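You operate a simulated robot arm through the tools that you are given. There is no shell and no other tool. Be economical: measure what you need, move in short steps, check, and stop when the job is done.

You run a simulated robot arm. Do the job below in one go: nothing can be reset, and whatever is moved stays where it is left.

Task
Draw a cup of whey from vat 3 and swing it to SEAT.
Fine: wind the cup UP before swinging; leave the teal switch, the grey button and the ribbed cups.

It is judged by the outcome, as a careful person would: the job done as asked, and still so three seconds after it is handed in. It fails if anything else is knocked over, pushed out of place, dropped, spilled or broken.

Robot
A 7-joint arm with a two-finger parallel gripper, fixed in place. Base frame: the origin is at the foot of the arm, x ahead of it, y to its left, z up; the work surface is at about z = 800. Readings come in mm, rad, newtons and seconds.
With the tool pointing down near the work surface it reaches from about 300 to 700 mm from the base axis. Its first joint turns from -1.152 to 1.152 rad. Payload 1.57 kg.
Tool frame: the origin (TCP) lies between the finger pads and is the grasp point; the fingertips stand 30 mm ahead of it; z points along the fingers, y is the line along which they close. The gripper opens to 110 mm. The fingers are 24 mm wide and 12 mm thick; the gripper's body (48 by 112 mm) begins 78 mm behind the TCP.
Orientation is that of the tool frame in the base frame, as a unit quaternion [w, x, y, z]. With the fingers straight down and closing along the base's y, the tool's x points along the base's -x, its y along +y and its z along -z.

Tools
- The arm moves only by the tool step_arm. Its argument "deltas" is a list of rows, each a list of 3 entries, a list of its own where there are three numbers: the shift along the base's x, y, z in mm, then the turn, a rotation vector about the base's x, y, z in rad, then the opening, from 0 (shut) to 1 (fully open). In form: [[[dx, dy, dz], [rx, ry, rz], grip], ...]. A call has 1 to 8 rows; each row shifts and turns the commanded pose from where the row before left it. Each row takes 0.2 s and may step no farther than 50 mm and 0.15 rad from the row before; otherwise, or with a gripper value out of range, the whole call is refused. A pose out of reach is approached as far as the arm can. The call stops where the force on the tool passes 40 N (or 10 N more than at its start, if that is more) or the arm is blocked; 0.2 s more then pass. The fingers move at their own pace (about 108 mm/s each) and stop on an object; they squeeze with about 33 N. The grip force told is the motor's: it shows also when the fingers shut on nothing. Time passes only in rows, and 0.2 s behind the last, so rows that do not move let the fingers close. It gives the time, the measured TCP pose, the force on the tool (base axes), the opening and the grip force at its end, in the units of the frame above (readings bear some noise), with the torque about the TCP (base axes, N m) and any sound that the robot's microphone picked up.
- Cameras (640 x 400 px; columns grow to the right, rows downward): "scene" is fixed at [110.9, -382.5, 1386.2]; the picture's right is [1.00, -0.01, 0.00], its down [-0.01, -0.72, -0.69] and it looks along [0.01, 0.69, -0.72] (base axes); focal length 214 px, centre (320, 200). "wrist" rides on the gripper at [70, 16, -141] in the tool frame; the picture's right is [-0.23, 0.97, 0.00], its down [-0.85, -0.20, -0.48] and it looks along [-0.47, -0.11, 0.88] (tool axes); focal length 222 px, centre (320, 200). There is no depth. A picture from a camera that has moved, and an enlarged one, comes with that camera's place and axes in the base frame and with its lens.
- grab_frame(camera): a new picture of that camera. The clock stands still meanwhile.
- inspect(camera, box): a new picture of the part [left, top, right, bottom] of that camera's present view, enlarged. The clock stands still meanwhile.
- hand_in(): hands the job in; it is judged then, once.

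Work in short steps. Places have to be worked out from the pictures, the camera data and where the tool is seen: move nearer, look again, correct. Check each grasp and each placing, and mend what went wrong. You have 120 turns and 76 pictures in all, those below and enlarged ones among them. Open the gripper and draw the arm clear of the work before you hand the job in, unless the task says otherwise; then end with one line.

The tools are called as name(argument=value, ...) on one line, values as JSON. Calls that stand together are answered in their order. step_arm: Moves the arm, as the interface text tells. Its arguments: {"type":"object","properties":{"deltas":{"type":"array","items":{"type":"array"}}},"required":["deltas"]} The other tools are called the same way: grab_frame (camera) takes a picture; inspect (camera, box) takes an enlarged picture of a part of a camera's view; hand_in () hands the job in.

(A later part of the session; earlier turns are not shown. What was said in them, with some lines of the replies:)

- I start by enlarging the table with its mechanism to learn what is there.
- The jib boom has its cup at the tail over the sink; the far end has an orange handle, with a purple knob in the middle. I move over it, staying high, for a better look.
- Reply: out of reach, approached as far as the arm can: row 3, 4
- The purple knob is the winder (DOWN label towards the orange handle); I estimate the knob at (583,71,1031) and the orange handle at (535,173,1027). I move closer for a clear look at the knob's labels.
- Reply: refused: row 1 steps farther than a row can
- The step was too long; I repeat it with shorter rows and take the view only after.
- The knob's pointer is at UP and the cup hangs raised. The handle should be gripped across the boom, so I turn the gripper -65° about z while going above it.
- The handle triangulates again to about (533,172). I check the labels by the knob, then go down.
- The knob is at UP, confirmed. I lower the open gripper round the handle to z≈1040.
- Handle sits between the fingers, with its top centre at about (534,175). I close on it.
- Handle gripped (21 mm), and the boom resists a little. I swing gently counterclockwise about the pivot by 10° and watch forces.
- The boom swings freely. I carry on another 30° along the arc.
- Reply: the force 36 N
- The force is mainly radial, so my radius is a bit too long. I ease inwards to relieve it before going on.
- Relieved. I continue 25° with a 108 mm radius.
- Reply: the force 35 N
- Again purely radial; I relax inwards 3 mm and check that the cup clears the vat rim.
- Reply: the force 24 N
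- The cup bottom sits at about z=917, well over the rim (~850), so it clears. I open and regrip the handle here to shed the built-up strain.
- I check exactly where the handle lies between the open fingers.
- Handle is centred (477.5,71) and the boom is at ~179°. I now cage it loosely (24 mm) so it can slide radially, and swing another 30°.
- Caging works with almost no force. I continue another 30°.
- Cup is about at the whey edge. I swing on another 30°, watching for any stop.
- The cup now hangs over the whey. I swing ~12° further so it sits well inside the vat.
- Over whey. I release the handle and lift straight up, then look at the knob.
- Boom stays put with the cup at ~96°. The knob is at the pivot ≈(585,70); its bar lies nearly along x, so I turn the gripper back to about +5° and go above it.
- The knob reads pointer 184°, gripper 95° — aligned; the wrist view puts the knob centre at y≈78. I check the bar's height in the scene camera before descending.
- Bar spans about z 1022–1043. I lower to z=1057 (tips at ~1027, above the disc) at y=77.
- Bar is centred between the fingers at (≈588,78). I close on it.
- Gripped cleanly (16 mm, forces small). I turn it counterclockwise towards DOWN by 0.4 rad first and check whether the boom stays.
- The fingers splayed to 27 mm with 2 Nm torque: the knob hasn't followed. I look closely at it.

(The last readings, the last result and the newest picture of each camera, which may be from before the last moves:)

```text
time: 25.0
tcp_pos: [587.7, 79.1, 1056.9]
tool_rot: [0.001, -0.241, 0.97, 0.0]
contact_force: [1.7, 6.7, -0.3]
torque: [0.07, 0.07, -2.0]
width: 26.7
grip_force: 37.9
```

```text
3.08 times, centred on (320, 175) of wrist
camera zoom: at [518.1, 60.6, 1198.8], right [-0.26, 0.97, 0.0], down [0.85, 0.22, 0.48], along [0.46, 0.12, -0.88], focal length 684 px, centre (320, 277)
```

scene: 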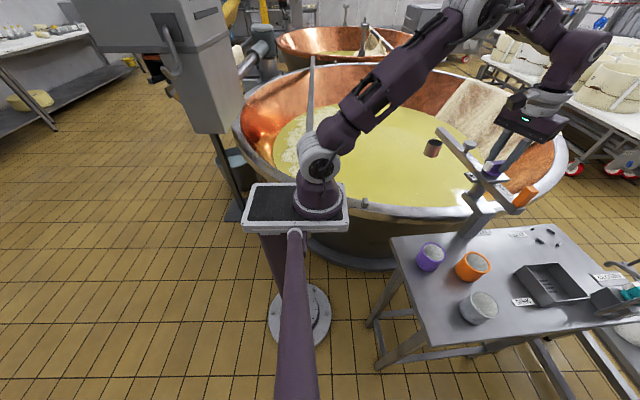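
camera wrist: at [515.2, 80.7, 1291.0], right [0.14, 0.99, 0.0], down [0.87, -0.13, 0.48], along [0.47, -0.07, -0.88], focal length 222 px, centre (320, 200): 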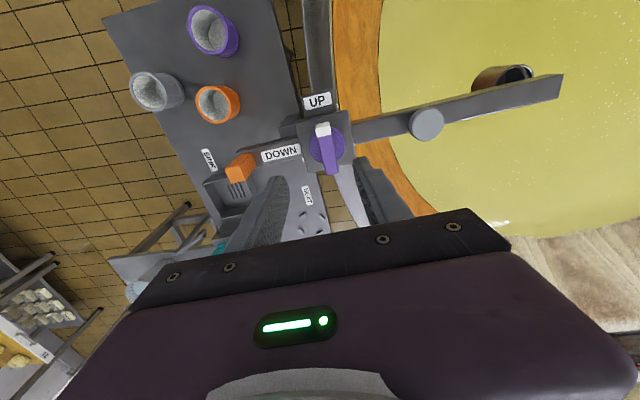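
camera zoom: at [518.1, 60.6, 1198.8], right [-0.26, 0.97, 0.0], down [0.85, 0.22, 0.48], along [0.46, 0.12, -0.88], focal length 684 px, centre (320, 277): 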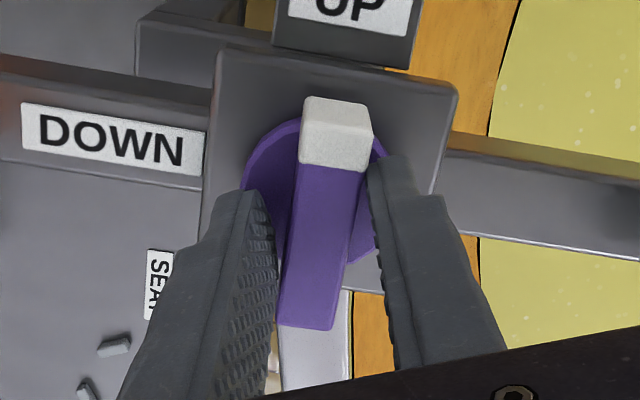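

Neither knob nor boom moved under 2 Nm counterclockwise. I undo the twist and cautiously try the other sense to learn whether this is a stop.

step_arm(deltas=[[[0, 0, 0], [0, 0, -0.1], 0.05], [[0, 0, 0], [0, 0, -0.1], 0.05], [[0, 0, 0], [0, 0, -0.1], 0.05], [[0, 0, 0], [0, 0, -0.1], 0.05], [[0, 0, 0], [0, 0, 0], 0.05]])

step_arm(deltas=[[[0, 0, 0], [0, 0, -0.07], 0.05], [[0, 0, 0], [0, 0, -0.07], 0.05], [[0, 0, 0], [0, 0, -0.06], 0.05]])

inspect(camera="scene", box=[460, 120, 540, 200])

```text
time: 26.2
tcp_pos: [587.4, 78.3, 1057.4]
tool_rot: [0.0, -0.044, 0.999, 0.0]
contact_force: [-4.9, 5.6, 1.0]
torque: [0.11, 0.13, 0.02]
width: 15.8
grip_force: 32.1
```

```text
time: 27.0
tcp_pos: [588.0, 79.0, 1058.1]
tool_rot: [0.0, 0.057, 0.998, 0.0]
contact_force: [-7.6, 7.9, 0.9]
torque: [0.02, -0.48, 0.08]
width: 15.7
grip_force: 31.7
```

```text
5.00 times, centred on (500, 160) of scene
camera zoom: at [110.7, -382.3, 1386.3], right [1.0, -0.01, 0.0], down [-0.01, -0.72, -0.69], along [0.01, 0.69, -0.72], focal length 1072 px, centre (-580, 400)
```

zoom: 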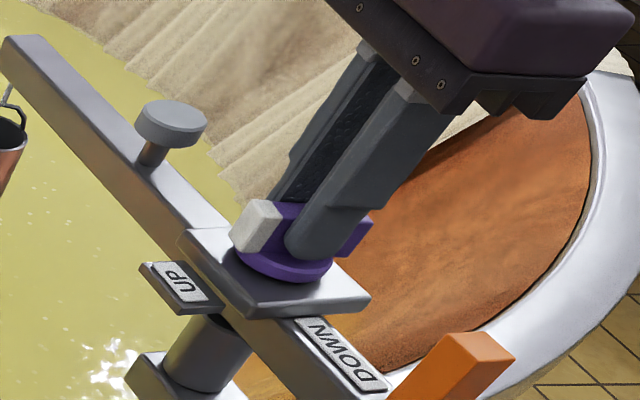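

Clockwise it turns freely and the cup begins to sink: UP is the end stop and DOWN is ~270° clockwise. I keep winding clockwise.

step_arm(deltas=[[[-0.7, 0.6, 0], [0, 0, -0.1], 0.05], [[0, 0, 0], [0, 0, -0.1], 0.05], [[0, 0, 0], [0, 0, -0.1], 0.05], [[0, 0, 0], [0, 0, -0.1], 0.05], [[0, 0, 0], [0, 0, -0.1], 0.05], [[0, 0, 0], [0, 0, -0.1], 0.05], [[0, 0, 0], [0, 0, -0.1], 0.05]])

grab_frame(camera="scene")

```text
time: 28.6
tcp_pos: [585.9, 79.8, 1057.2]
tool_rot: [0.001, 0.395, 0.919, 0.001]
contact_force: [15.6, 12.1, -2.2]
torque: [-0.18, -0.38, 0.07]
width: 15.9
grip_force: 31.5
```

```text
28 pictures are left
```

scene: 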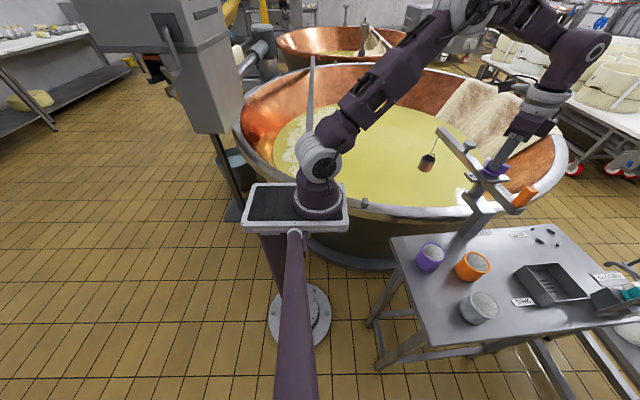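

The cup is sinking towards the whey. I shift slightly to the true centre and keep winding.

step_arm(deltas=[[[1, 0.8, 0], [0, 0, -0.1], 0.05], [[0, 0, 0], [0, 0, -0.1], 0.05], [[0, 0, 0], [0, 0, -0.1], 0.05], [[0, 0, 0], [0, 0, -0.1], 0.05], [[0, 0, 0], [0, 0, -0.1], 0.05], [[0, 0, 0], [0, 0, -0.1], 0.05], [[0, 0, 0], [0, 0, -0.1], 0.05]])

inspect(camera="scene", box=[390, 100, 560, 230])

```text
time: 30.2
tcp_pos: [586.8, 80.1, 1057.4]
tool_rot: [0.0, 0.687, 0.727, 0.0]
contact_force: [11.0, 5.8, 1.5]
torque: [-0.29, -0.29, 0.07]
width: 15.9
grip_force: 31.0
```

```text
3.08 times, centred on (475, 165) of scene
camera zoom: at [111.2, -382.4, 1386.2], right [1.0, -0.01, 0.0], down [-0.01, -0.72, -0.69], along [0.01, 0.69, -0.72], focal length 660 px, centre (-157, 308)
```

zoom: 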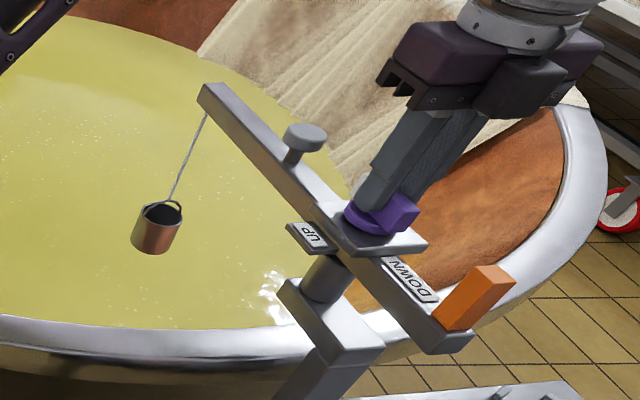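

Half-way-ish. I release, lift above the knob, turn the gripper back by 180° and regrip.

step_arm(deltas=[[[0.5, 0.3, 0], [0, 0, 0], 0.5], [[0, 0, 0], [0, 0, 0], 0.5], [[0, 0, 40], [0, 0, 0], 0.5], [[0, 0, 0], [0, 0, 0.15], 0.5], [[0, 0, 0], [0, 0, 0.15], 0.5], [[0, 0, 0], [0, 0, 0.15], 0.5], [[0, 0, 0], [0, 0, 0.15], 0.5], [[0, 0, 0], [0, 0, 0.15], 0.5]])

step_arm(deltas=[[[0, 0, 0], [0, 0, 0.15], 0.5], [[0, 0, 0], [0, 0, 0.15], 0.5], [[0, 0, 0], [0, 0, 0.15], 0.5], [[0, 0, 0], [0, 0, 0.15], 0.5], [[0, 0, 0], [0, 0, 0.15], 0.5], [[0, 0, 0], [0, 0, 0.15], 0.5], [[0, 0, 0], [0, 0, 0.15], 0.5], [[0, 0, 0], [0, 0, 0.15], 0.5]])

step_arm(deltas=[[[0, 0, 0], [0, 0, 0.15], 0.5], [[0, 0, 0], [0, 0, 0.15], 0.5], [[0, 0, 0], [0, 0, 0.15], 0.5], [[0, 0, 0], [0, 0, 0.15], 0.5], [[0, 0, 0], [0, 0, 0.15], 0.5], [[0, 0, 0], [0, 0, 0.15], 0.5], [[0, 0, 0], [0, 0, 0.15], 0.5], [[0, 0, 0], [0, 0, 0.142], 0.5]])

grab_frame(camera="wrist")

```text
time: 32.0
tcp_pos: [587.5, 78.1, 1096.6]
tool_rot: [0.0, 0.371, 0.929, 0.0]
contact_force: [-0.3, 0.6, -0.3]
torque: [0.0, -0.01, -0.01]
width: 55.1
grip_force: 0.0
```

```text
time: 33.8
tcp_pos: [586.5, 80.4, 1097.1]
tool_rot: [0.0, -0.218, 0.976, 0.0]
contact_force: [0.8, 0.5, -0.3]
torque: [-0.04, 0.01, -0.03]
width: 55.0
grip_force: 0.0
```

```text
time: 35.6
tcp_pos: [587.3, 79.1, 1098.0]
tool_rot: [-0.001, 0.728, -0.686, 0.0]
contact_force: [0.1, 0.2, -0.9]
torque: [0.0, 0.0, 0.02]
width: 54.8
grip_force: 0.0
```

```text
26 pictures are left
camera wrist: at [575.6, 9.8, 1238.7], right [-0.99, 0.17, 0.0], down [0.15, 0.87, 0.48], along [0.08, 0.47, -0.88], focal length 222 px, centre (320, 200)
```

wrist: 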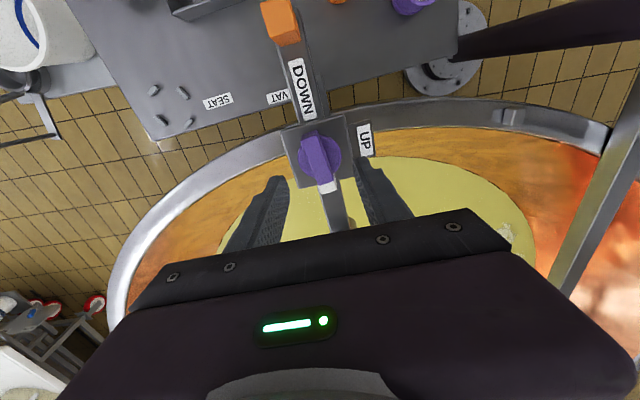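

Pointer is now towards the tail and the bar lies between the fingers. I lower and regrip.

step_arm(deltas=[[[0, 0.5, -20], [0, 0, 0], 0.5], [[0, 0, -20], [0, 0, 0], 0.5], [[0, 0, 0], [0, 0, 0], 0.05], [[0, 0, 0], [0, 0, 0], 0.05], [[0, 0, 0], [0, 0, 0], 0.05]])

step_arm(deltas=[[[0, 0, 0], [0, 0, -0.1], 0.05], [[0, 0, 0], [0, 0, -0.1], 0.05], [[0, 0, 0], [0, 0, -0.1], 0.05], [[0, 0, 0], [0, 0, -0.1], 0.05]])

```text
time: 36.8
tcp_pos: [587.2, 79.1, 1056.9]
tool_rot: [0.0, 0.727, -0.686, 0.0]
contact_force: [-4.8, 1.7, -1.6]
torque: [0.17, -0.05, 0.06]
width: 16.1
grip_force: 32.1
```

```text
time: 37.8
tcp_pos: [586.7, 79.2, 1057.5]
tool_rot: [0.0, -0.575, 0.818, 0.0]
contact_force: [9.4, 3.1, -15.0]
torque: [0.28, -0.27, 0.07]
width: 16.0
grip_force: 32.1
```

Turning well. I wind on clockwise, then check the cup.

step_arm(deltas=[[[0.5, 0.3, 0], [0, 0, -0.1], 0.05], [[0, 0, 0], [0, 0, -0.1], 0.05], [[0, 0, 0], [0, 0, -0.1], 0.05], [[0, 0, 0], [0, 0, -0.1], 0.05], [[0, 0, 0], [0, 0, -0.1], 0.05], [[0, 0, 0], [0, 0, -0.1], 0.05], [[0, 0, 0], [0, 0, -0.1], 0.05], [[0, 0, 0], [0, 0, -0.1], 0.05]])

inspect(camera="scene", box=[390, 100, 560, 230])

```text
time: 39.6
tcp_pos: [589.5, 79.0, 1058.0]
tool_rot: [0.0, -0.211, 0.977, 0.0]
contact_force: [22.7, -10.4, -19.8]
torque: [0.1, -0.69, 0.08]
width: 15.5
grip_force: 31.3
```

```text
3.08 times, centred on (475, 165) of scene
camera zoom: at [112.0, -382.8, 1386.0], right [1.0, -0.01, 0.0], down [-0.01, -0.72, -0.69], along [0.01, 0.69, -0.72], focal length 660 px, centre (-157, 308)
```

zoom: 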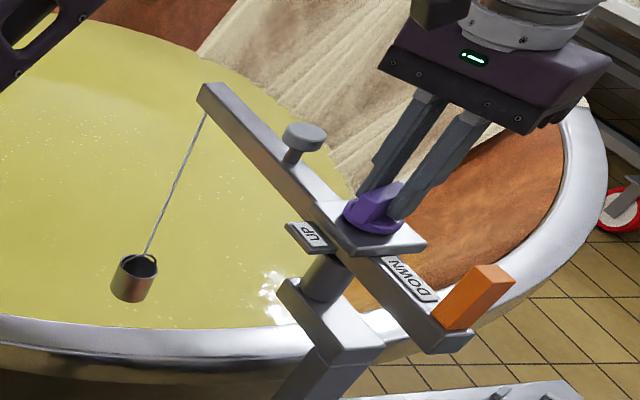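

Cup still descending. Strain of ~25 N built up, so I open and reclose in place, then continue.

step_arm(deltas=[[[0, 0, 0], [0, 0, 0], 0.35], [[0, 0, 0], [0, 0, 0], 0.35], [[0, 0, 0], [0, 0, 0], 0.05], [[0, 0, 0], [0, 0, 0], 0.05]])

step_arm(deltas=[[[0, 0, 0], [0, 0, -0.1], 0.05], [[0, 0, 0], [0, 0, -0.1], 0.05], [[0, 0, 0], [0, 0, -0.1], 0.05], [[0, 0, 0], [0, 0, -0.1], 0.05], [[0, 0, 0], [0, 0, -0.1], 0.05], [[0, 0, 0], [0, 0, -0.1], 0.05]])

inspect(camera="scene", box=[390, 100, 560, 230])

```text
time: 40.6
tcp_pos: [587.9, 78.6, 1057.5]
tool_rot: [-0.001, -0.212, 0.977, -0.001]
contact_force: [5.4, -10.2, 1.0]
torque: [-0.14, 0.19, 0.08]
width: 16.2
grip_force: 31.3
```

```text
time: 42.0
tcp_pos: [587.8, 78.0, 1058.8]
tool_rot: [0.001, 0.087, 0.996, -0.002]
contact_force: [5.9, -25.8, -2.1]
torque: [-0.2, -0.26, 0.13]
width: 16.0
grip_force: 31.0
```

```text
3.08 times, centred on (475, 165) of scene
camera zoom: at [111.1, -383.3, 1385.9], right [1.0, -0.01, 0.0], down [-0.01, -0.72, -0.69], along [0.01, 0.69, -0.72], focal length 660 px, centre (-157, 308)
```

zoom: 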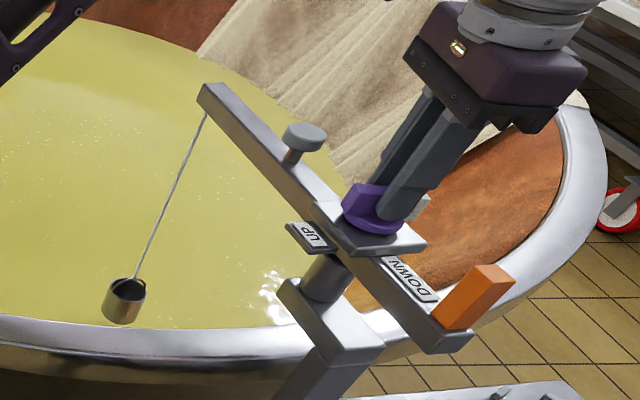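

Cup appears to be meeting the whey. I shift 1 mm in -y for the strain and continue to DOWN.

step_arm(deltas=[[[0, -1.2, 0], [0, 0, -0.1], 0.05], [[0, 0, 0], [0, 0, -0.1], 0.05], [[0, 0, 0], [0, 0, -0.1], 0.05], [[0, 0, 0], [0, 0, -0.1], 0.05], [[0, 0, 0], [0, 0, -0.1], 0.05], [[0, 0, 0], [0, 0, -0.1], 0.05]])

inspect(camera="scene", box=[390, 100, 560, 230])

```text
time: 43.4
tcp_pos: [588.8, 77.8, 1057.4]
tool_rot: [0.0, 0.376, 0.926, -0.001]
contact_force: [4.2, -21.3, 7.2]
torque: [-0.02, 0.24, 0.08]
width: 16.0
grip_force: 31.5
```

```text
3.08 times, centred on (475, 165) of scene
camera zoom: at [111.0, -383.2, 1386.0], right [1.0, -0.01, 0.0], down [-0.01, -0.72, -0.69], along [0.01, 0.69, -0.72], focal length 660 px, centre (-157, 308)
```

zoom: 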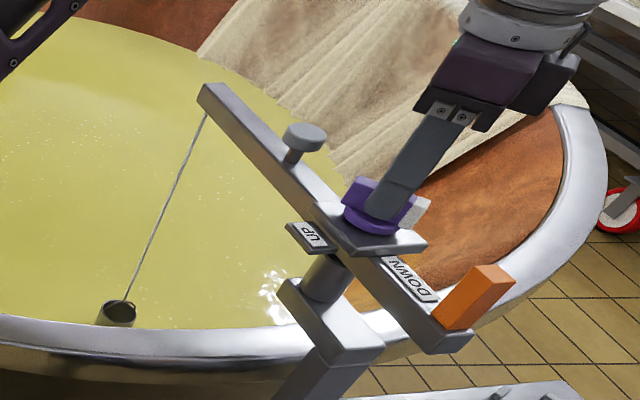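

The cup is going into the whey. I wind on to the DOWN mark.

step_arm(deltas=[[[0, -1, 0], [0, 0, -0.1], 0.05], [[0, 0, 0], [0, 0, -0.1], 0.05], [[0, 0, 0], [0, 0, -0.1], 0.05], [[0, 0, 0], [0, 0, -0.1], 0.05], [[0, 0, 0], [0, 0, -0.1], 0.05], [[0, 0, 0], [0, 0, -0.1], 0.05]])

inspect(camera="scene", box=[390, 100, 560, 230])

```text
time: 44.8
tcp_pos: [586.7, 77.0, 1059.0]
tool_rot: [0.0, 0.634, 0.774, 0.001]
contact_force: [0.8, -13.2, 10.0]
torque: [-0.22, -0.07, 0.08]
width: 16.1
grip_force: 31.3
```

```text
3.08 times, centred on (475, 165) of scene
camera zoom: at [110.8, -382.9, 1386.1], right [1.0, -0.01, 0.0], down [-0.01, -0.72, -0.69], along [0.01, 0.69, -0.72], focal length 660 px, centre (-157, 308)
```

zoom: 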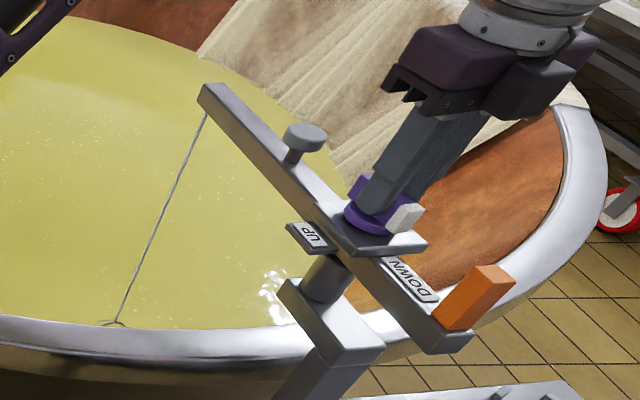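

The cup is under, only the bail shows. I turn the last bit toward DOWN and let it fill for a second.

step_arm(deltas=[[[0, -0.5, 0], [0, 0, -0.08], 0.05], [[0, 0, 0], [0, 0, -0.06], 0.05], [[0, 0, 0], [0, 0, 0], 0.05], [[0, 0, 0], [0, 0, 0], 0.05], [[0, 0, 0], [0, 0, 0], 0.05], [[0, 0, 0], [0, 0, 0], 0.05]])

inspect(camera="scene", box=[390, 100, 560, 230])

```text
time: 46.2
tcp_pos: [587.0, 78.3, 1058.2]
tool_rot: [0.0, 0.687, 0.727, 0.0]
contact_force: [0.1, -9.1, 11.0]
torque: [0.28, 0.03, 0.25]
width: 15.7
grip_force: 31.4
```

```text
3.08 times, centred on (475, 165) of scene
camera zoom: at [110.7, -382.8, 1386.1], right [1.0, -0.01, 0.0], down [-0.01, -0.72, -0.69], along [0.01, 0.69, -0.72], focal length 660 px, centre (-157, 308)
```

zoom: 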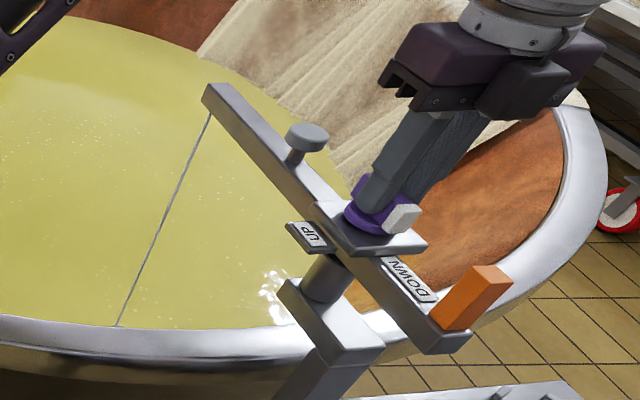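

Fully submerged and at the DOWN stop. Now I wind UP counterclockwise, gently.

step_arm(deltas=[[[0, 0, 0], [0, 0, 0.08], 0.05], [[0, 0, 0], [0, 0, 0.09], 0.05], [[0, 0, 0], [0, 0, 0.09], 0.05], [[0, 0, 0], [0, 0, 0.09], 0.05], [[0, 0, 0], [0, 0, 0.09], 0.05], [[0, 0, 0], [0, 0, 0.09], 0.05], [[0, 0, 0], [0, 0, 0.09], 0.05], [[0, 0, 0], [0, 0, 0.09], 0.05]])

inspect(camera="scene", box=[390, 100, 560, 230])

```text
time: 48.0
tcp_pos: [588.0, 78.3, 1056.8]
tool_rot: [0.0, 0.389, 0.921, 0.0]
contact_force: [-0.8, -0.4, 14.1]
torque: [-0.62, -0.43, -0.04]
width: 15.9
grip_force: 31.2
```

```text
3.08 times, centred on (475, 165) of scene
camera zoom: at [110.6, -382.5, 1386.2], right [1.0, -0.01, 0.0], down [-0.01, -0.72, -0.69], along [0.01, 0.69, -0.72], focal length 660 px, centre (-157, 308)
```

zoom: 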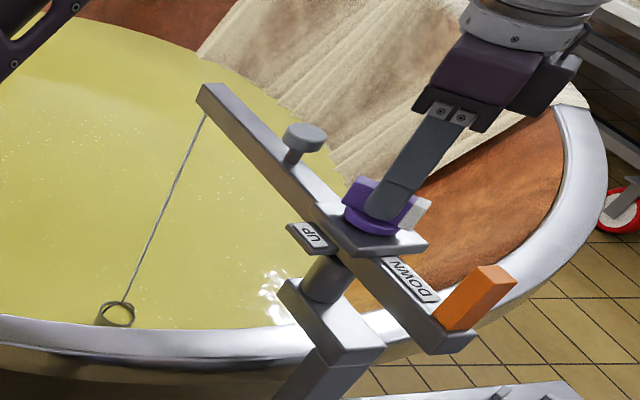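

The cup is rising out full of whey. I keep winding up.

step_arm(deltas=[[[0, 0, 0], [0, 0, 0.09], 0.05], [[0, 0, 0], [0, 0, 0.09], 0.05], [[0, 0, 0], [0, 0, 0.09], 0.05], [[0, 0, 0], [0, 0, 0.09], 0.05], [[0, 0, 0], [0, 0, 0.09], 0.05], [[0, 0, 0], [0, 0, 0.09], 0.05], [[0, 0, 0], [0, 0, 0.09], 0.05], [[0, 0, 0], [0, 0, 0.09], 0.05]])

step_arm(deltas=[[[0, 0, 0], [0, 0, 0], 0.35], [[0, 0, 0], [0, 0, 0], 0.35], [[0, 0, 0], [0, 0, 0], 0.05], [[0, 0, 0], [0, 0, 0], 0.05]])

inspect(camera="scene", box=[390, 100, 560, 230])

```text
time: 49.8
tcp_pos: [586.6, 78.9, 1058.8]
tool_rot: [0.0, 0.039, 0.999, 0.0]
contact_force: [7.0, 6.1, 15.8]
torque: [0.06, 0.18, -0.05]
width: 15.9
grip_force: 31.2
```

```text
time: 50.8
tcp_pos: [586.8, 78.6, 1055.7]
tool_rot: [-0.001, 0.041, 0.999, 0.0]
contact_force: [-1.3, 4.4, -4.9]
torque: [0.06, -0.19, -0.02]
width: 15.8
grip_force: 31.9
```

```text
3.08 times, centred on (475, 165) of scene
camera zoom: at [111.0, -382.4, 1386.2], right [1.0, -0.01, 0.0], down [-0.01, -0.72, -0.69], along [0.01, 0.69, -0.72], focal length 660 px, centre (-157, 308)
```

zoom: 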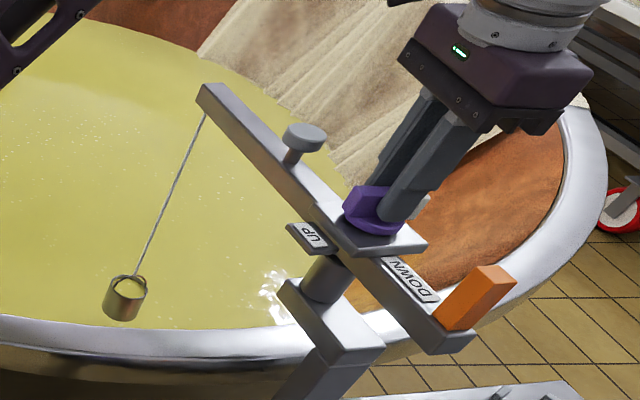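

The cup is full and up out of the whey; the winch holds when released. I continue winding to +90°.

step_arm(deltas=[[[0, 0, 1.5], [0, 0, 0.1], 0.05], [[0, 0, 0], [0, 0, 0.1], 0.05], [[0, 0, 0], [0, 0, 0.1], 0.05], [[0, 0, 0], [0, 0, 0.1], 0.05], [[0, 0, 0], [0, 0, 0.1], 0.05], [[0, 0, 0], [0, 0, 0.1], 0.05], [[0, 0, 0], [0, 0, 0.1], 0.05], [[0, 0, 0], [0, 0, 0.1], 0.05]])

step_arm(deltas=[[[0, 0, 0], [0, 0, 0.1], 0.05], [[0, 0, 0], [0, 0, 0.1], 0.05], [[0, 0, 0], [0, 0, 0.1], 0.05], [[0, 0, 0], [0, 0, 0.1], 0.05], [[0, 0, 0], [0, 0, 0.1], 0.05], [[0, 0, 0], [0, 0, 0.1], 0.05], [[0, 0, 0], [0, 0, 0.1], 0.05], [[0, 0, 0], [0, 0, 0.1], 0.05]])

inspect(camera="scene", box=[390, 100, 560, 230])

```text
time: 52.6
tcp_pos: [587.5, 77.7, 1058.9]
tool_rot: [-0.001, -0.353, 0.936, 0.001]
contact_force: [-6.8, 13.9, -26.9]
torque: [-0.01, 0.24, -0.01]
width: 15.6
grip_force: 31.9
```

```text
time: 54.4
tcp_pos: [586.8, 79.5, 1059.3]
tool_rot: [-0.001, -0.689, 0.725, 0.001]
contact_force: [-11.3, 11.6, -23.2]
torque: [0.74, 0.08, -0.02]
width: 16.0
grip_force: 31.8
```

```text
3.08 times, centred on (475, 165) of scene
camera zoom: at [111.0, -382.1, 1386.3], right [1.0, -0.01, 0.0], down [-0.01, -0.72, -0.69], along [0.01, 0.69, -0.72], focal length 660 px, centre (-157, 308)
```

zoom: 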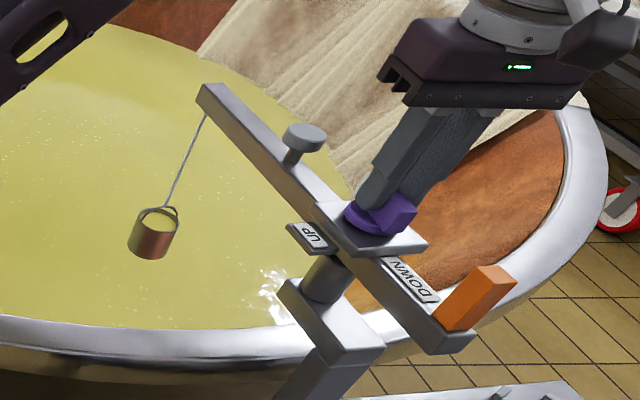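

Good. I release, lift, turn the gripper back 180° and regrip for the last quarter turn.

step_arm(deltas=[[[0, 0, 0], [0, 0, 0], 0.5], [[0, 0, 0], [0, 0, 0], 0.5], [[0, 0, 40], [0, 0, 0], 0.5], [[0, 0, 0], [0, 0, -0.15], 0.5], [[0, 0, 0], [0, 0, -0.15], 0.5], [[0, 0, 0], [0, 0, -0.15], 0.5], [[0, 0, 0], [0, 0, -0.15], 0.5], [[0, 0, 0], [0, 0, -0.15], 0.5]])

step_arm(deltas=[[[0, 0, 0], [0, 0, -0.15], 0.5], [[0, 0, 0], [0, 0, -0.15], 0.5], [[0, 0, 0], [0, 0, -0.15], 0.5], [[0, 0, 0], [0, 0, -0.15], 0.5], [[0, 0, 0], [0, 0, -0.15], 0.5], [[0, 0, 0], [0, 0, -0.15], 0.5], [[0, 0, 0], [0, 0, -0.15], 0.5], [[0, 0, 0], [0, 0, -0.15], 0.5]])

step_arm(deltas=[[[0, 0, 0], [0, 0, -0.15], 0.5], [[0, 0, 0], [0, 0, -0.15], 0.5], [[0, 0, 0], [0, 0, -0.15], 0.5], [[0, 0, 0], [0, 0, -0.15], 0.5], [[0, 0, 0], [0, 0, -0.15], 0.5], [[0, 0, 0], [0, 0, -0.15], 0.5], [[0, 0, 0], [0, 0, -0.15], 0.5], [[0, 0, 0], [0, 0, -0.12], 0.5]])

grab_frame(camera="wrist")

```text
time: 56.2
tcp_pos: [587.4, 77.9, 1098.0]
tool_rot: [0.0, -0.373, 0.928, 0.001]
contact_force: [0.8, 0.0, 0.9]
torque: [0.01, 0.03, 0.0]
width: 54.9
grip_force: 0.0
```

```text
time: 58.0
tcp_pos: [588.1, 76.8, 1098.5]
tool_rot: [0.0, 0.215, 0.977, 0.0]
contact_force: [0.7, 0.1, -1.0]
torque: [0.01, -0.02, 0.02]
width: 55.0
grip_force: 0.0
```

```text
time: 59.8
tcp_pos: [587.1, 77.9, 1098.2]
tool_rot: [0.0, 0.718, 0.696, 0.0]
contact_force: [-0.8, 0.1, -0.2]
torque: [0.01, 0.0, -0.01]
width: 54.8
grip_force: 0.1
```

```text
17 pictures are left
camera wrist: at [606.8, 147.7, 1240.3], right [0.97, -0.26, 0.0], down [-0.23, -0.85, 0.48], along [-0.12, -0.46, -0.88], focal length 222 px, centre (320, 200)
```

wrist: 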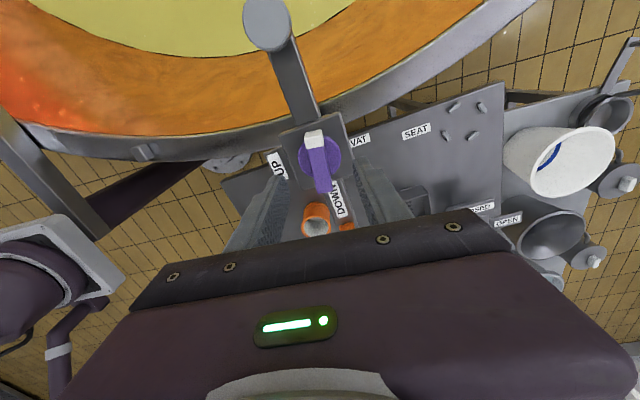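

Bar aligned between fingers. I lower, grip, and turn the last ~92° counterclockwise.

step_arm(deltas=[[[0, 0.8, -20], [0, 0, 0], 0.5], [[0, 0, -20], [0, 0, 0], 0.5], [[0, 0, 0], [0, 0, 0], 0.05], [[0, 0, 0], [0, 0, 0], 0.05], [[0, 0, 0], [0, 0, 0], 0.05]])

step_arm(deltas=[[[0, 0, 0], [0, 0, 0.1], 0.05], [[0, 0, 0], [0, 0, 0.1], 0.05], [[0, 0, 0], [0, 0, 0.1], 0.05], [[0, 0, 0], [0, 0, 0.1], 0.05], [[0, 0, 0], [0, 0, 0.1], 0.05], [[0, 0, 0], [0, 0, 0.1], 0.05], [[0, 0, 0], [0, 0, 0.1], 0.05], [[0, 0, 0], [0, 0, 0.1], 0.05]])

step_arm(deltas=[[[0, 0, 0], [0, 0, 0.1], 0.05], [[0, 0, 0], [0, 0, 0.1], 0.05], [[0, 0, 0], [0, 0, 0.1], 0.05], [[0, 0, 0], [0, 0, 0.1], 0.05], [[0, 0, 0], [0, 0, 0.1], 0.05], [[0, 0, 0], [0, 0, 0.1], 0.05], [[0, 0, 0], [0, 0, 0.1], 0.05]])

inspect(camera="scene", box=[390, 100, 560, 230])

```text
time: 61.0
tcp_pos: [588.1, 77.9, 1057.7]
tool_rot: [-0.001, 0.718, 0.697, 0.0]
contact_force: [-3.7, -0.6, -2.5]
torque: [0.18, -0.08, -0.02]
width: 15.9
grip_force: 31.3
```

```text
time: 62.8
tcp_pos: [587.1, 78.9, 1058.6]
tool_rot: [0.001, 0.389, 0.921, 0.0]
contact_force: [-11.9, -2.0, -1.4]
torque: [-0.08, 0.14, -0.01]
width: 15.7
grip_force: 31.6
```

```text
time: 64.4
tcp_pos: [586.6, 78.4, 1059.0]
tool_rot: [0.0, 0.049, 0.999, 0.0]
contact_force: [-13.9, -3.3, 3.3]
torque: [0.0, 0.93, 0.0]
width: 16.1
grip_force: 31.4
```

```text
3.08 times, centred on (475, 165) of scene
camera zoom: at [110.5, -382.6, 1386.2], right [1.0, -0.01, 0.0], down [-0.01, -0.72, -0.69], along [0.01, 0.69, -0.72], focal length 660 px, centre (-157, 308)
```

zoom: 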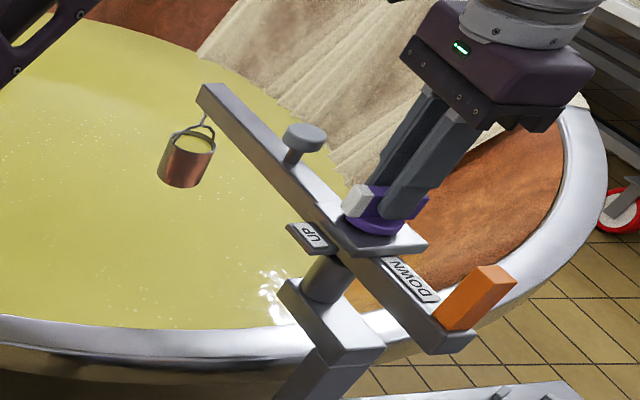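

Nearly up. I turn the last ~10° until the UP stop shows as torque.

step_arm(deltas=[[[0, 0, 0], [0, 0, 0.07], 0.05], [[0, 0, 0], [0, 0, 0.07], 0.05], [[0, 0, 0], [0, 0, 0.05], 0.05]])

step_arm(deltas=[[[0, 0, 0], [0, 0, 0.04], 0.05], [[0, 0, 0], [0, 0, 0], 0.05]])

```text
time: 65.2
tcp_pos: [587.4, 78.8, 1059.1]
tool_rot: [0.001, -0.045, 0.999, -0.001]
contact_force: [-13.4, -0.1, 2.5]
torque: [-0.04, 0.69, -0.4]
width: 15.9
grip_force: 31.2
```

```text
time: 65.8
tcp_pos: [588.1, 79.2, 1058.4]
tool_rot: [0.001, -0.065, 0.998, 0.001]
contact_force: [-9.9, -0.1, 1.9]
torque: [0.01, 0.24, -0.89]
width: 16.8
grip_force: 32.4
```

UP stop reached (−0.9 Nm). I release, lift, and go above the handle turning the gripper +88°.

step_arm(deltas=[[[0, 0, 0], [0, 0, -0.04], 0.5], [[0, 0, 0], [0, 0, 0], 0.5], [[0, 0, 40], [0, 0, 0.0], 0.5], [[0, 0, 30], [0, 0, 0.1], 0.5], [[1, -12, 0], [0, 0, 0.14], 0.5], [[1, -12, 0], [0, 0, 0.14], 0.5], [[1, -12, 0], [0, 0, 0.14], 0.5], [[1, -12, 0], [0, 0, 0.14], 0.5]])

step_arm(deltas=[[[1, -14, 0], [0, 0, 0.14], 0.5], [[1, -14, 0], [0, 0, 0.14], 0.5], [[1, -14, 0], [0, 0, 0.14], 0.5], [[1, -14, 0], [0, 0, 0.14], 0.5], [[1, -14, 0], [0, 0, 0.14], 0.5], [[0, 0, 0], [0, 0, 0.14], 0.5]])

grab_frame(camera="wrist")

inspect(camera="scene", box=[390, 100, 560, 230])

```text
time: 67.6
tcp_pos: [590.5, 30.7, 1129.5]
tool_rot: [0.0, -0.368, 0.93, 0.0]
contact_force: [0.1, -0.3, 0.3]
torque: [0.02, -0.02, 0.01]
width: 55.2
grip_force: 0.0
```

```text
time: 69.0
tcp_pos: [596.1, -40.5, 1129.4]
tool_rot: [0.0, 0.714, -0.7, -0.001]
contact_force: [0.4, 0.6, 0.2]
torque: [-0.01, 0.02, -0.01]
width: 54.8
grip_force: 0.0
```

```text
15 pictures are left
camera wrist: at [582.6, -109.0, 1270.3], right [-0.98, 0.21, 0.0], down [0.18, 0.86, 0.48], along [0.1, 0.47, -0.88], focal length 222 px, centre (320, 200)
```

wrist: 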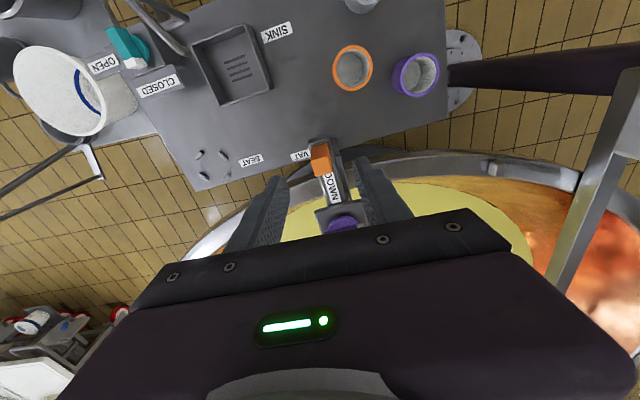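

```text
3.08 times, centred on (475, 165) of scene
camera zoom: at [110.9, -382.5, 1386.2], right [1.0, -0.01, 0.0], down [-0.01, -0.72, -0.69], along [0.01, 0.69, -0.72], focal length 660 px, centre (-157, 308)
```

zoom: 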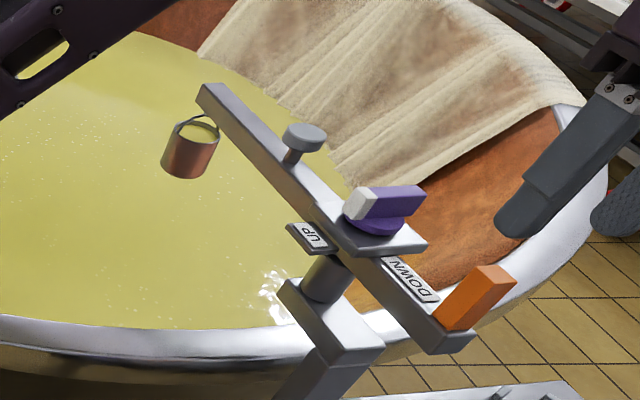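

Cup is full and raised. The handle is at ≈(597,-36); I lower around it and cage it again.

step_arm(deltas=[[[1, 3, -30], [0, 0, 0.05], 0.5], [[0, 0, -30], [0, 0, 0.02], 0.5], [[0, 0, -29], [0, 0, 0], 0.5], [[0, 0, 0], [0, 0, 0], 0.23], [[0, 0, 0], [0, 0, 0], 0.23]])

grab_frame(camera="wrist")

```text
time: 70.2
tcp_pos: [598.7, -36.4, 1040.4]
tool_rot: [0.001, 0.738, -0.675, 0.001]
contact_force: [-0.8, 0.1, 0.3]
torque: [0.0, -0.02, 0.02]
width: 25.3
grip_force: 0.0
```

```text
13 pictures are left
camera wrist: at [588.1, -106.6, 1181.2], right [-0.99, 0.14, 0.0], down [0.12, 0.87, 0.48], along [0.07, 0.47, -0.88], focal length 222 px, centre (320, 200)
```

wrist: 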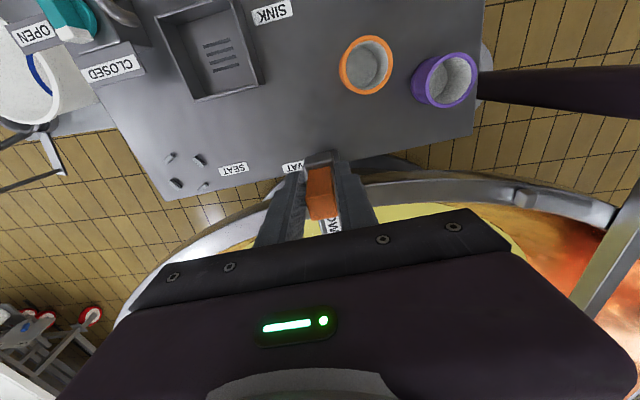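

Handle is caged without force. I swing gently clockwise toward SEAT along the arc.

step_arm(deltas=[[[-3.6, -0.3, 0], [0, 0, -0.0314], 0.23], [[-6.9, -0.3, 0], [0, 0, -0.0611], 0.23], [[-6.9, 0.2, 0], [0, 0, -0.0611], 0.23], [[-6.8, 0.5, 0], [0, 0, -0.0611], 0.23], [[-6.8, 1, 0], [0, 0, -0.0611], 0.23], [[-6.8, 1.4, 0], [0, 0, -0.0611], 0.23], [[-6.6, 1.8, 0], [0, 0, -0.0611], 0.23], [[-6.5, 2.2, 0], [0, 0, -0.0611], 0.23]])

inspect(camera="scene", box=[390, 100, 640, 260])

```text
time: 72.0
tcp_pos: [546.3, -30.8, 1040.0]
tool_rot: [0.0, -0.564, 0.826, 0.001]
contact_force: [0.9, -0.1, 0.9]
torque: [-0.03, 0.01, -0.01]
width: 25.9
grip_force: 0.0
```

```text
2.50 times, centred on (515, 180) of scene
camera zoom: at [110.9, -382.5, 1386.2], right [1.0, -0.01, 0.0], down [-0.01, -0.72, -0.69], along [0.01, 0.69, -0.72], focal length 536 px, centre (-168, 250)
```

zoom: 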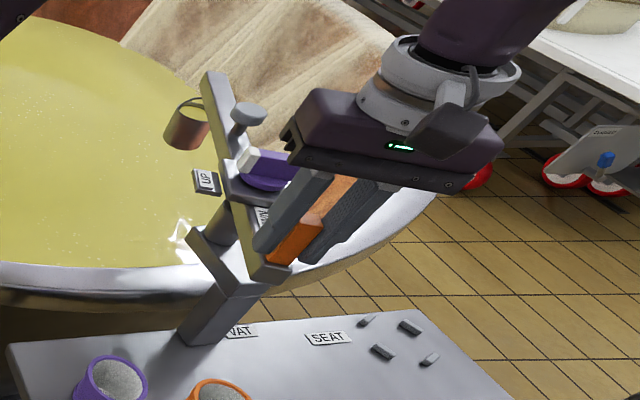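

The swing goes smoothly. I continue the arc.

step_arm(deltas=[[[-6.4, 2.6, 0], [0, 0, -0.0611], 0.23], [[-6.1, 3, 0], [0, 0, -0.0611], 0.23], [[-6, 3.4, 0], [0, 0, -0.0611], 0.23], [[-5.8, 3.7, 0], [0, 0, -0.0611], 0.23], [[-5.6, 4.05, 0], [0, 0, -0.0611], 0.23], [[-5.2, 4.35, 0], [0, 0, -0.0611], 0.23], [[-5.05, 4.75, 0], [0, 0, -0.0611], 0.23], [[-4.75, 5.05, 0], [0, 0, -0.0611], 0.23]])

step_arm(deltas=[[[-4.35, 5.2, 0], [0, 0, -0.0611], 0.23], [[-4.05, 5.6, 0], [0, 0, -0.0611], 0.23], [[-3.7, 5.8, 0], [0, 0, -0.0611], 0.23], [[-3.4, 6, 0], [0, 0, -0.0611], 0.23], [[-3, 6.1, 0], [0, 0, -0.0611], 0.23], [[-2.6, 6.4, 0], [0, 0, -0.0611], 0.23], [[-2.2, 6.5, 0], [0, 0, -0.0611], 0.23], [[-1.8, 6.6, 0], [0, 0, -0.0611], 0.23]])

inspect(camera="scene", box=[390, 100, 640, 260])

```text
time: 73.8
tcp_pos: [503.0, 1.1, 1039.7]
tool_rot: [0.0, -0.347, 0.938, 0.0]
contact_force: [0.2, -0.5, 0.0]
torque: [0.0, 0.0, 0.01]
width: 25.9
grip_force: 0.3
```

```text
time: 75.6
tcp_pos: [475.9, 50.1, 1040.0]
tool_rot: [0.0, -0.11, 0.994, 0.0]
contact_force: [0.1, -0.6, 0.1]
torque: [0.0, 0.0, -0.01]
width: 25.5
grip_force: 0.2
```

```text
2.50 times, centred on (515, 180) of scene
camera zoom: at [110.9, -382.5, 1386.2], right [1.0, -0.01, 0.0], down [-0.01, -0.72, -0.69], along [0.01, 0.69, -0.72], focal length 536 px, centre (-168, 250)
```

zoom: 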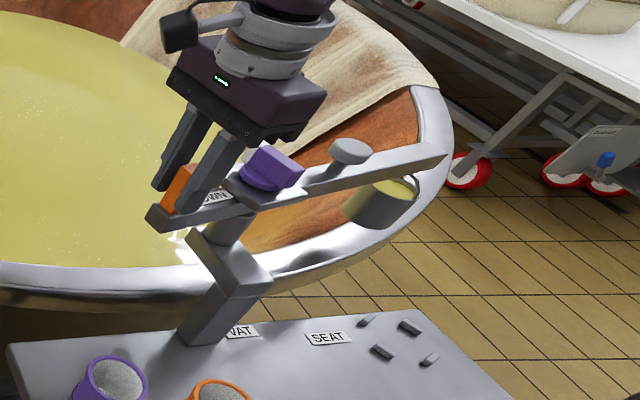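

Still full. I continue the arc to about 170° and then check against the SEAT blocks.

step_arm(deltas=[[[-1.4, 6.8, 0], [0, 0, -0.0611], 0.23], [[-1, 6.8, 0], [0, 0, -0.0611], 0.23], [[-0.5, 6.8, 0], [0, 0, -0.0611], 0.23], [[-0.2, 6.9, 0], [0, 0, -0.0611], 0.23], [[0.3, 6.85, 0], [0, 0, -0.0611], 0.23], [[0.7, 6.85, 0], [0, 0, -0.0611], 0.23], [[0.7, 4.8, 0], [0, 0, -0.0436], 0.23]])

inspect(camera="scene", box=[430, 120, 640, 260])

```text
time: 77.2
tcp_pos: [475.5, 94.3, 1040.2]
tool_rot: [0.0, 0.093, 0.996, -0.001]
contact_force: [-0.1, -0.8, 0.1]
torque: [-0.01, 0.01, -0.02]
width: 26.0
grip_force: 0.1
```

```text
2.86 times, centred on (535, 190) of scene
camera zoom: at [110.9, -382.5, 1386.2], right [1.0, -0.01, 0.0], down [-0.01, -0.72, -0.69], along [0.01, 0.69, -0.72], focal length 613 px, centre (-294, 229)
```

zoom: 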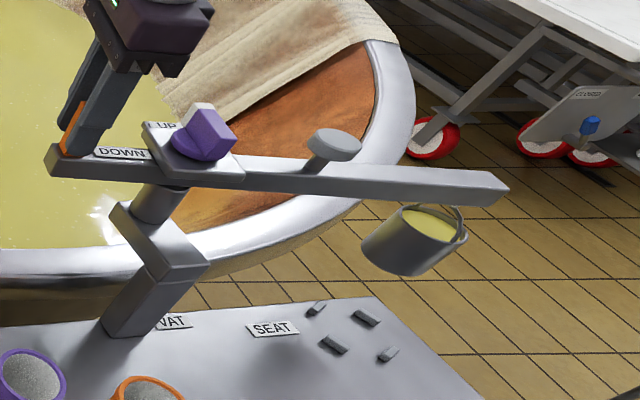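

By projecting the cup straight down in the picture, it still needs roughly 9–10° more to be over the SEAT blocks. I swing 8° further and recheck.

step_arm(deltas=[[[0.7, 3.9, 0], [0, 0, -0.0349], 0.23], [[0.9, 3.8, 0], [0, 0, -0.0349], 0.23], [[1, 3.8, 0], [0, 0, -0.0349], 0.23], [[1.2, 3.8, 0], [0, 0, -0.0349], 0.23], [[0, 0, 0], [0, 0, 0], 0.23]])

inspect(camera="scene", box=[500, 160, 640, 260])

```text
time: 78.4
tcp_pos: [479.8, 110.1, 1039.6]
tool_rot: [0.0, 0.162, 0.987, 0.0]
contact_force: [-0.4, -0.9, -0.6]
torque: [0.03, 0.0, 0.0]
width: 25.6
grip_force: 0.5
```

```text
4.00 times, centred on (570, 210) of scene
camera zoom: at [110.9, -382.5, 1386.2], right [1.0, -0.01, 0.0], down [-0.01, -0.72, -0.69], along [0.01, 0.69, -0.72], focal length 858 px, centre (-680, 160)
```

zoom: 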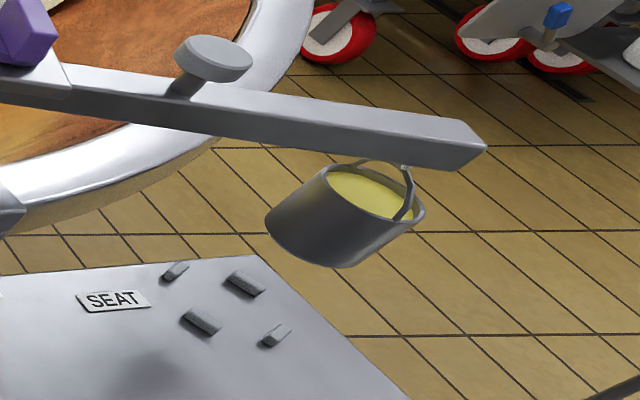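

The cup's vertical projection now lands on the block centre (within ~3 mm). I open, lift off the handle and draw clear.

step_arm(deltas=[[[0, 0, 0], [0, 0, 0], 0.5], [[0, 0, 0], [0, 0, 0], 0.5], [[0, 0, 40], [0, 0, 0], 0.5], [[0, 0, 45], [0, 0, 0], 0.5], [[-30, 0, 30], [0, 0, 0], 0.5], [[-40, 0, 20], [0, 0, 0], 0.5], [[-40, 0, 10], [0, 0, 0], 0.5]])

grab_frame(camera="wrist")

inspect(camera="scene", box=[430, 120, 640, 330])

```text
time: 80.0
tcp_pos: [370.1, 111.2, 1185.6]
tool_rot: [0.0, 0.163, 0.987, 0.0]
contact_force: [0.1, 1.0, -0.3]
torque: [0.02, 0.01, 0.01]
width: 54.9
grip_force: 0.1
```

```text
8 pictures are left
camera wrist: at [309.5, 148.9, 1326.8], right [0.53, 0.85, 0.0], down [0.75, -0.46, 0.48], along [0.41, -0.25, -0.88], focal length 222 px, centre (320, 200)
```

wrist: 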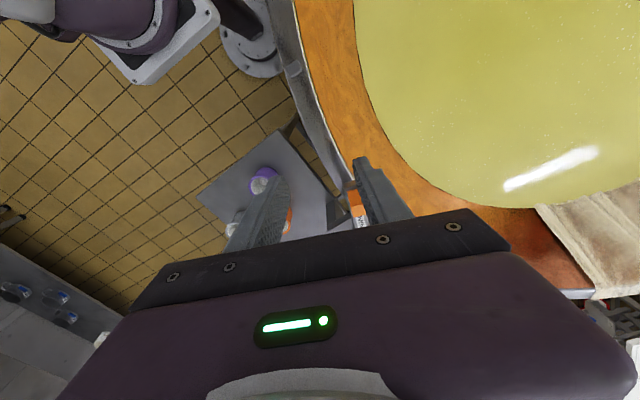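

```text
1.90 times, centred on (535, 225) of scene
camera zoom: at [110.9, -382.5, 1386.2], right [1.0, -0.01, 0.0], down [-0.01, -0.72, -0.69], along [0.01, 0.69, -0.72], focal length 408 px, centre (-90, 152)
```

zoom: 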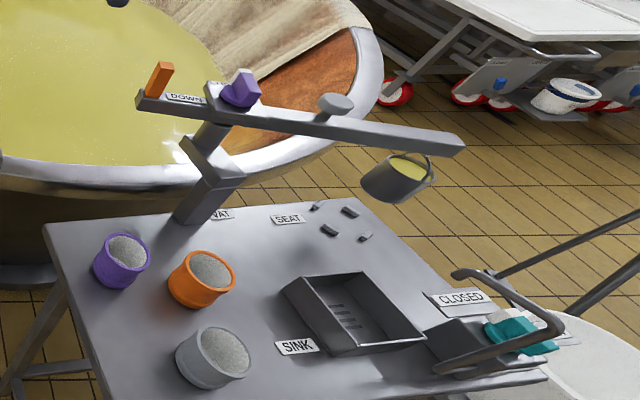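

The boom stays with a full cup raised over SEAT; switch, button and ribbed cups are untouched and the arm is clear. I hand in.

hand_in()

```text
The job is handed in.
```

The cup was filled with whey from the vat, wound UP, then swung to SEAT, where it hangs raised over the seat blocks. I saw no number on the vat and took the one the boom serves to be vat 3. The teal switch, grey button and ribbed cups were left alone.
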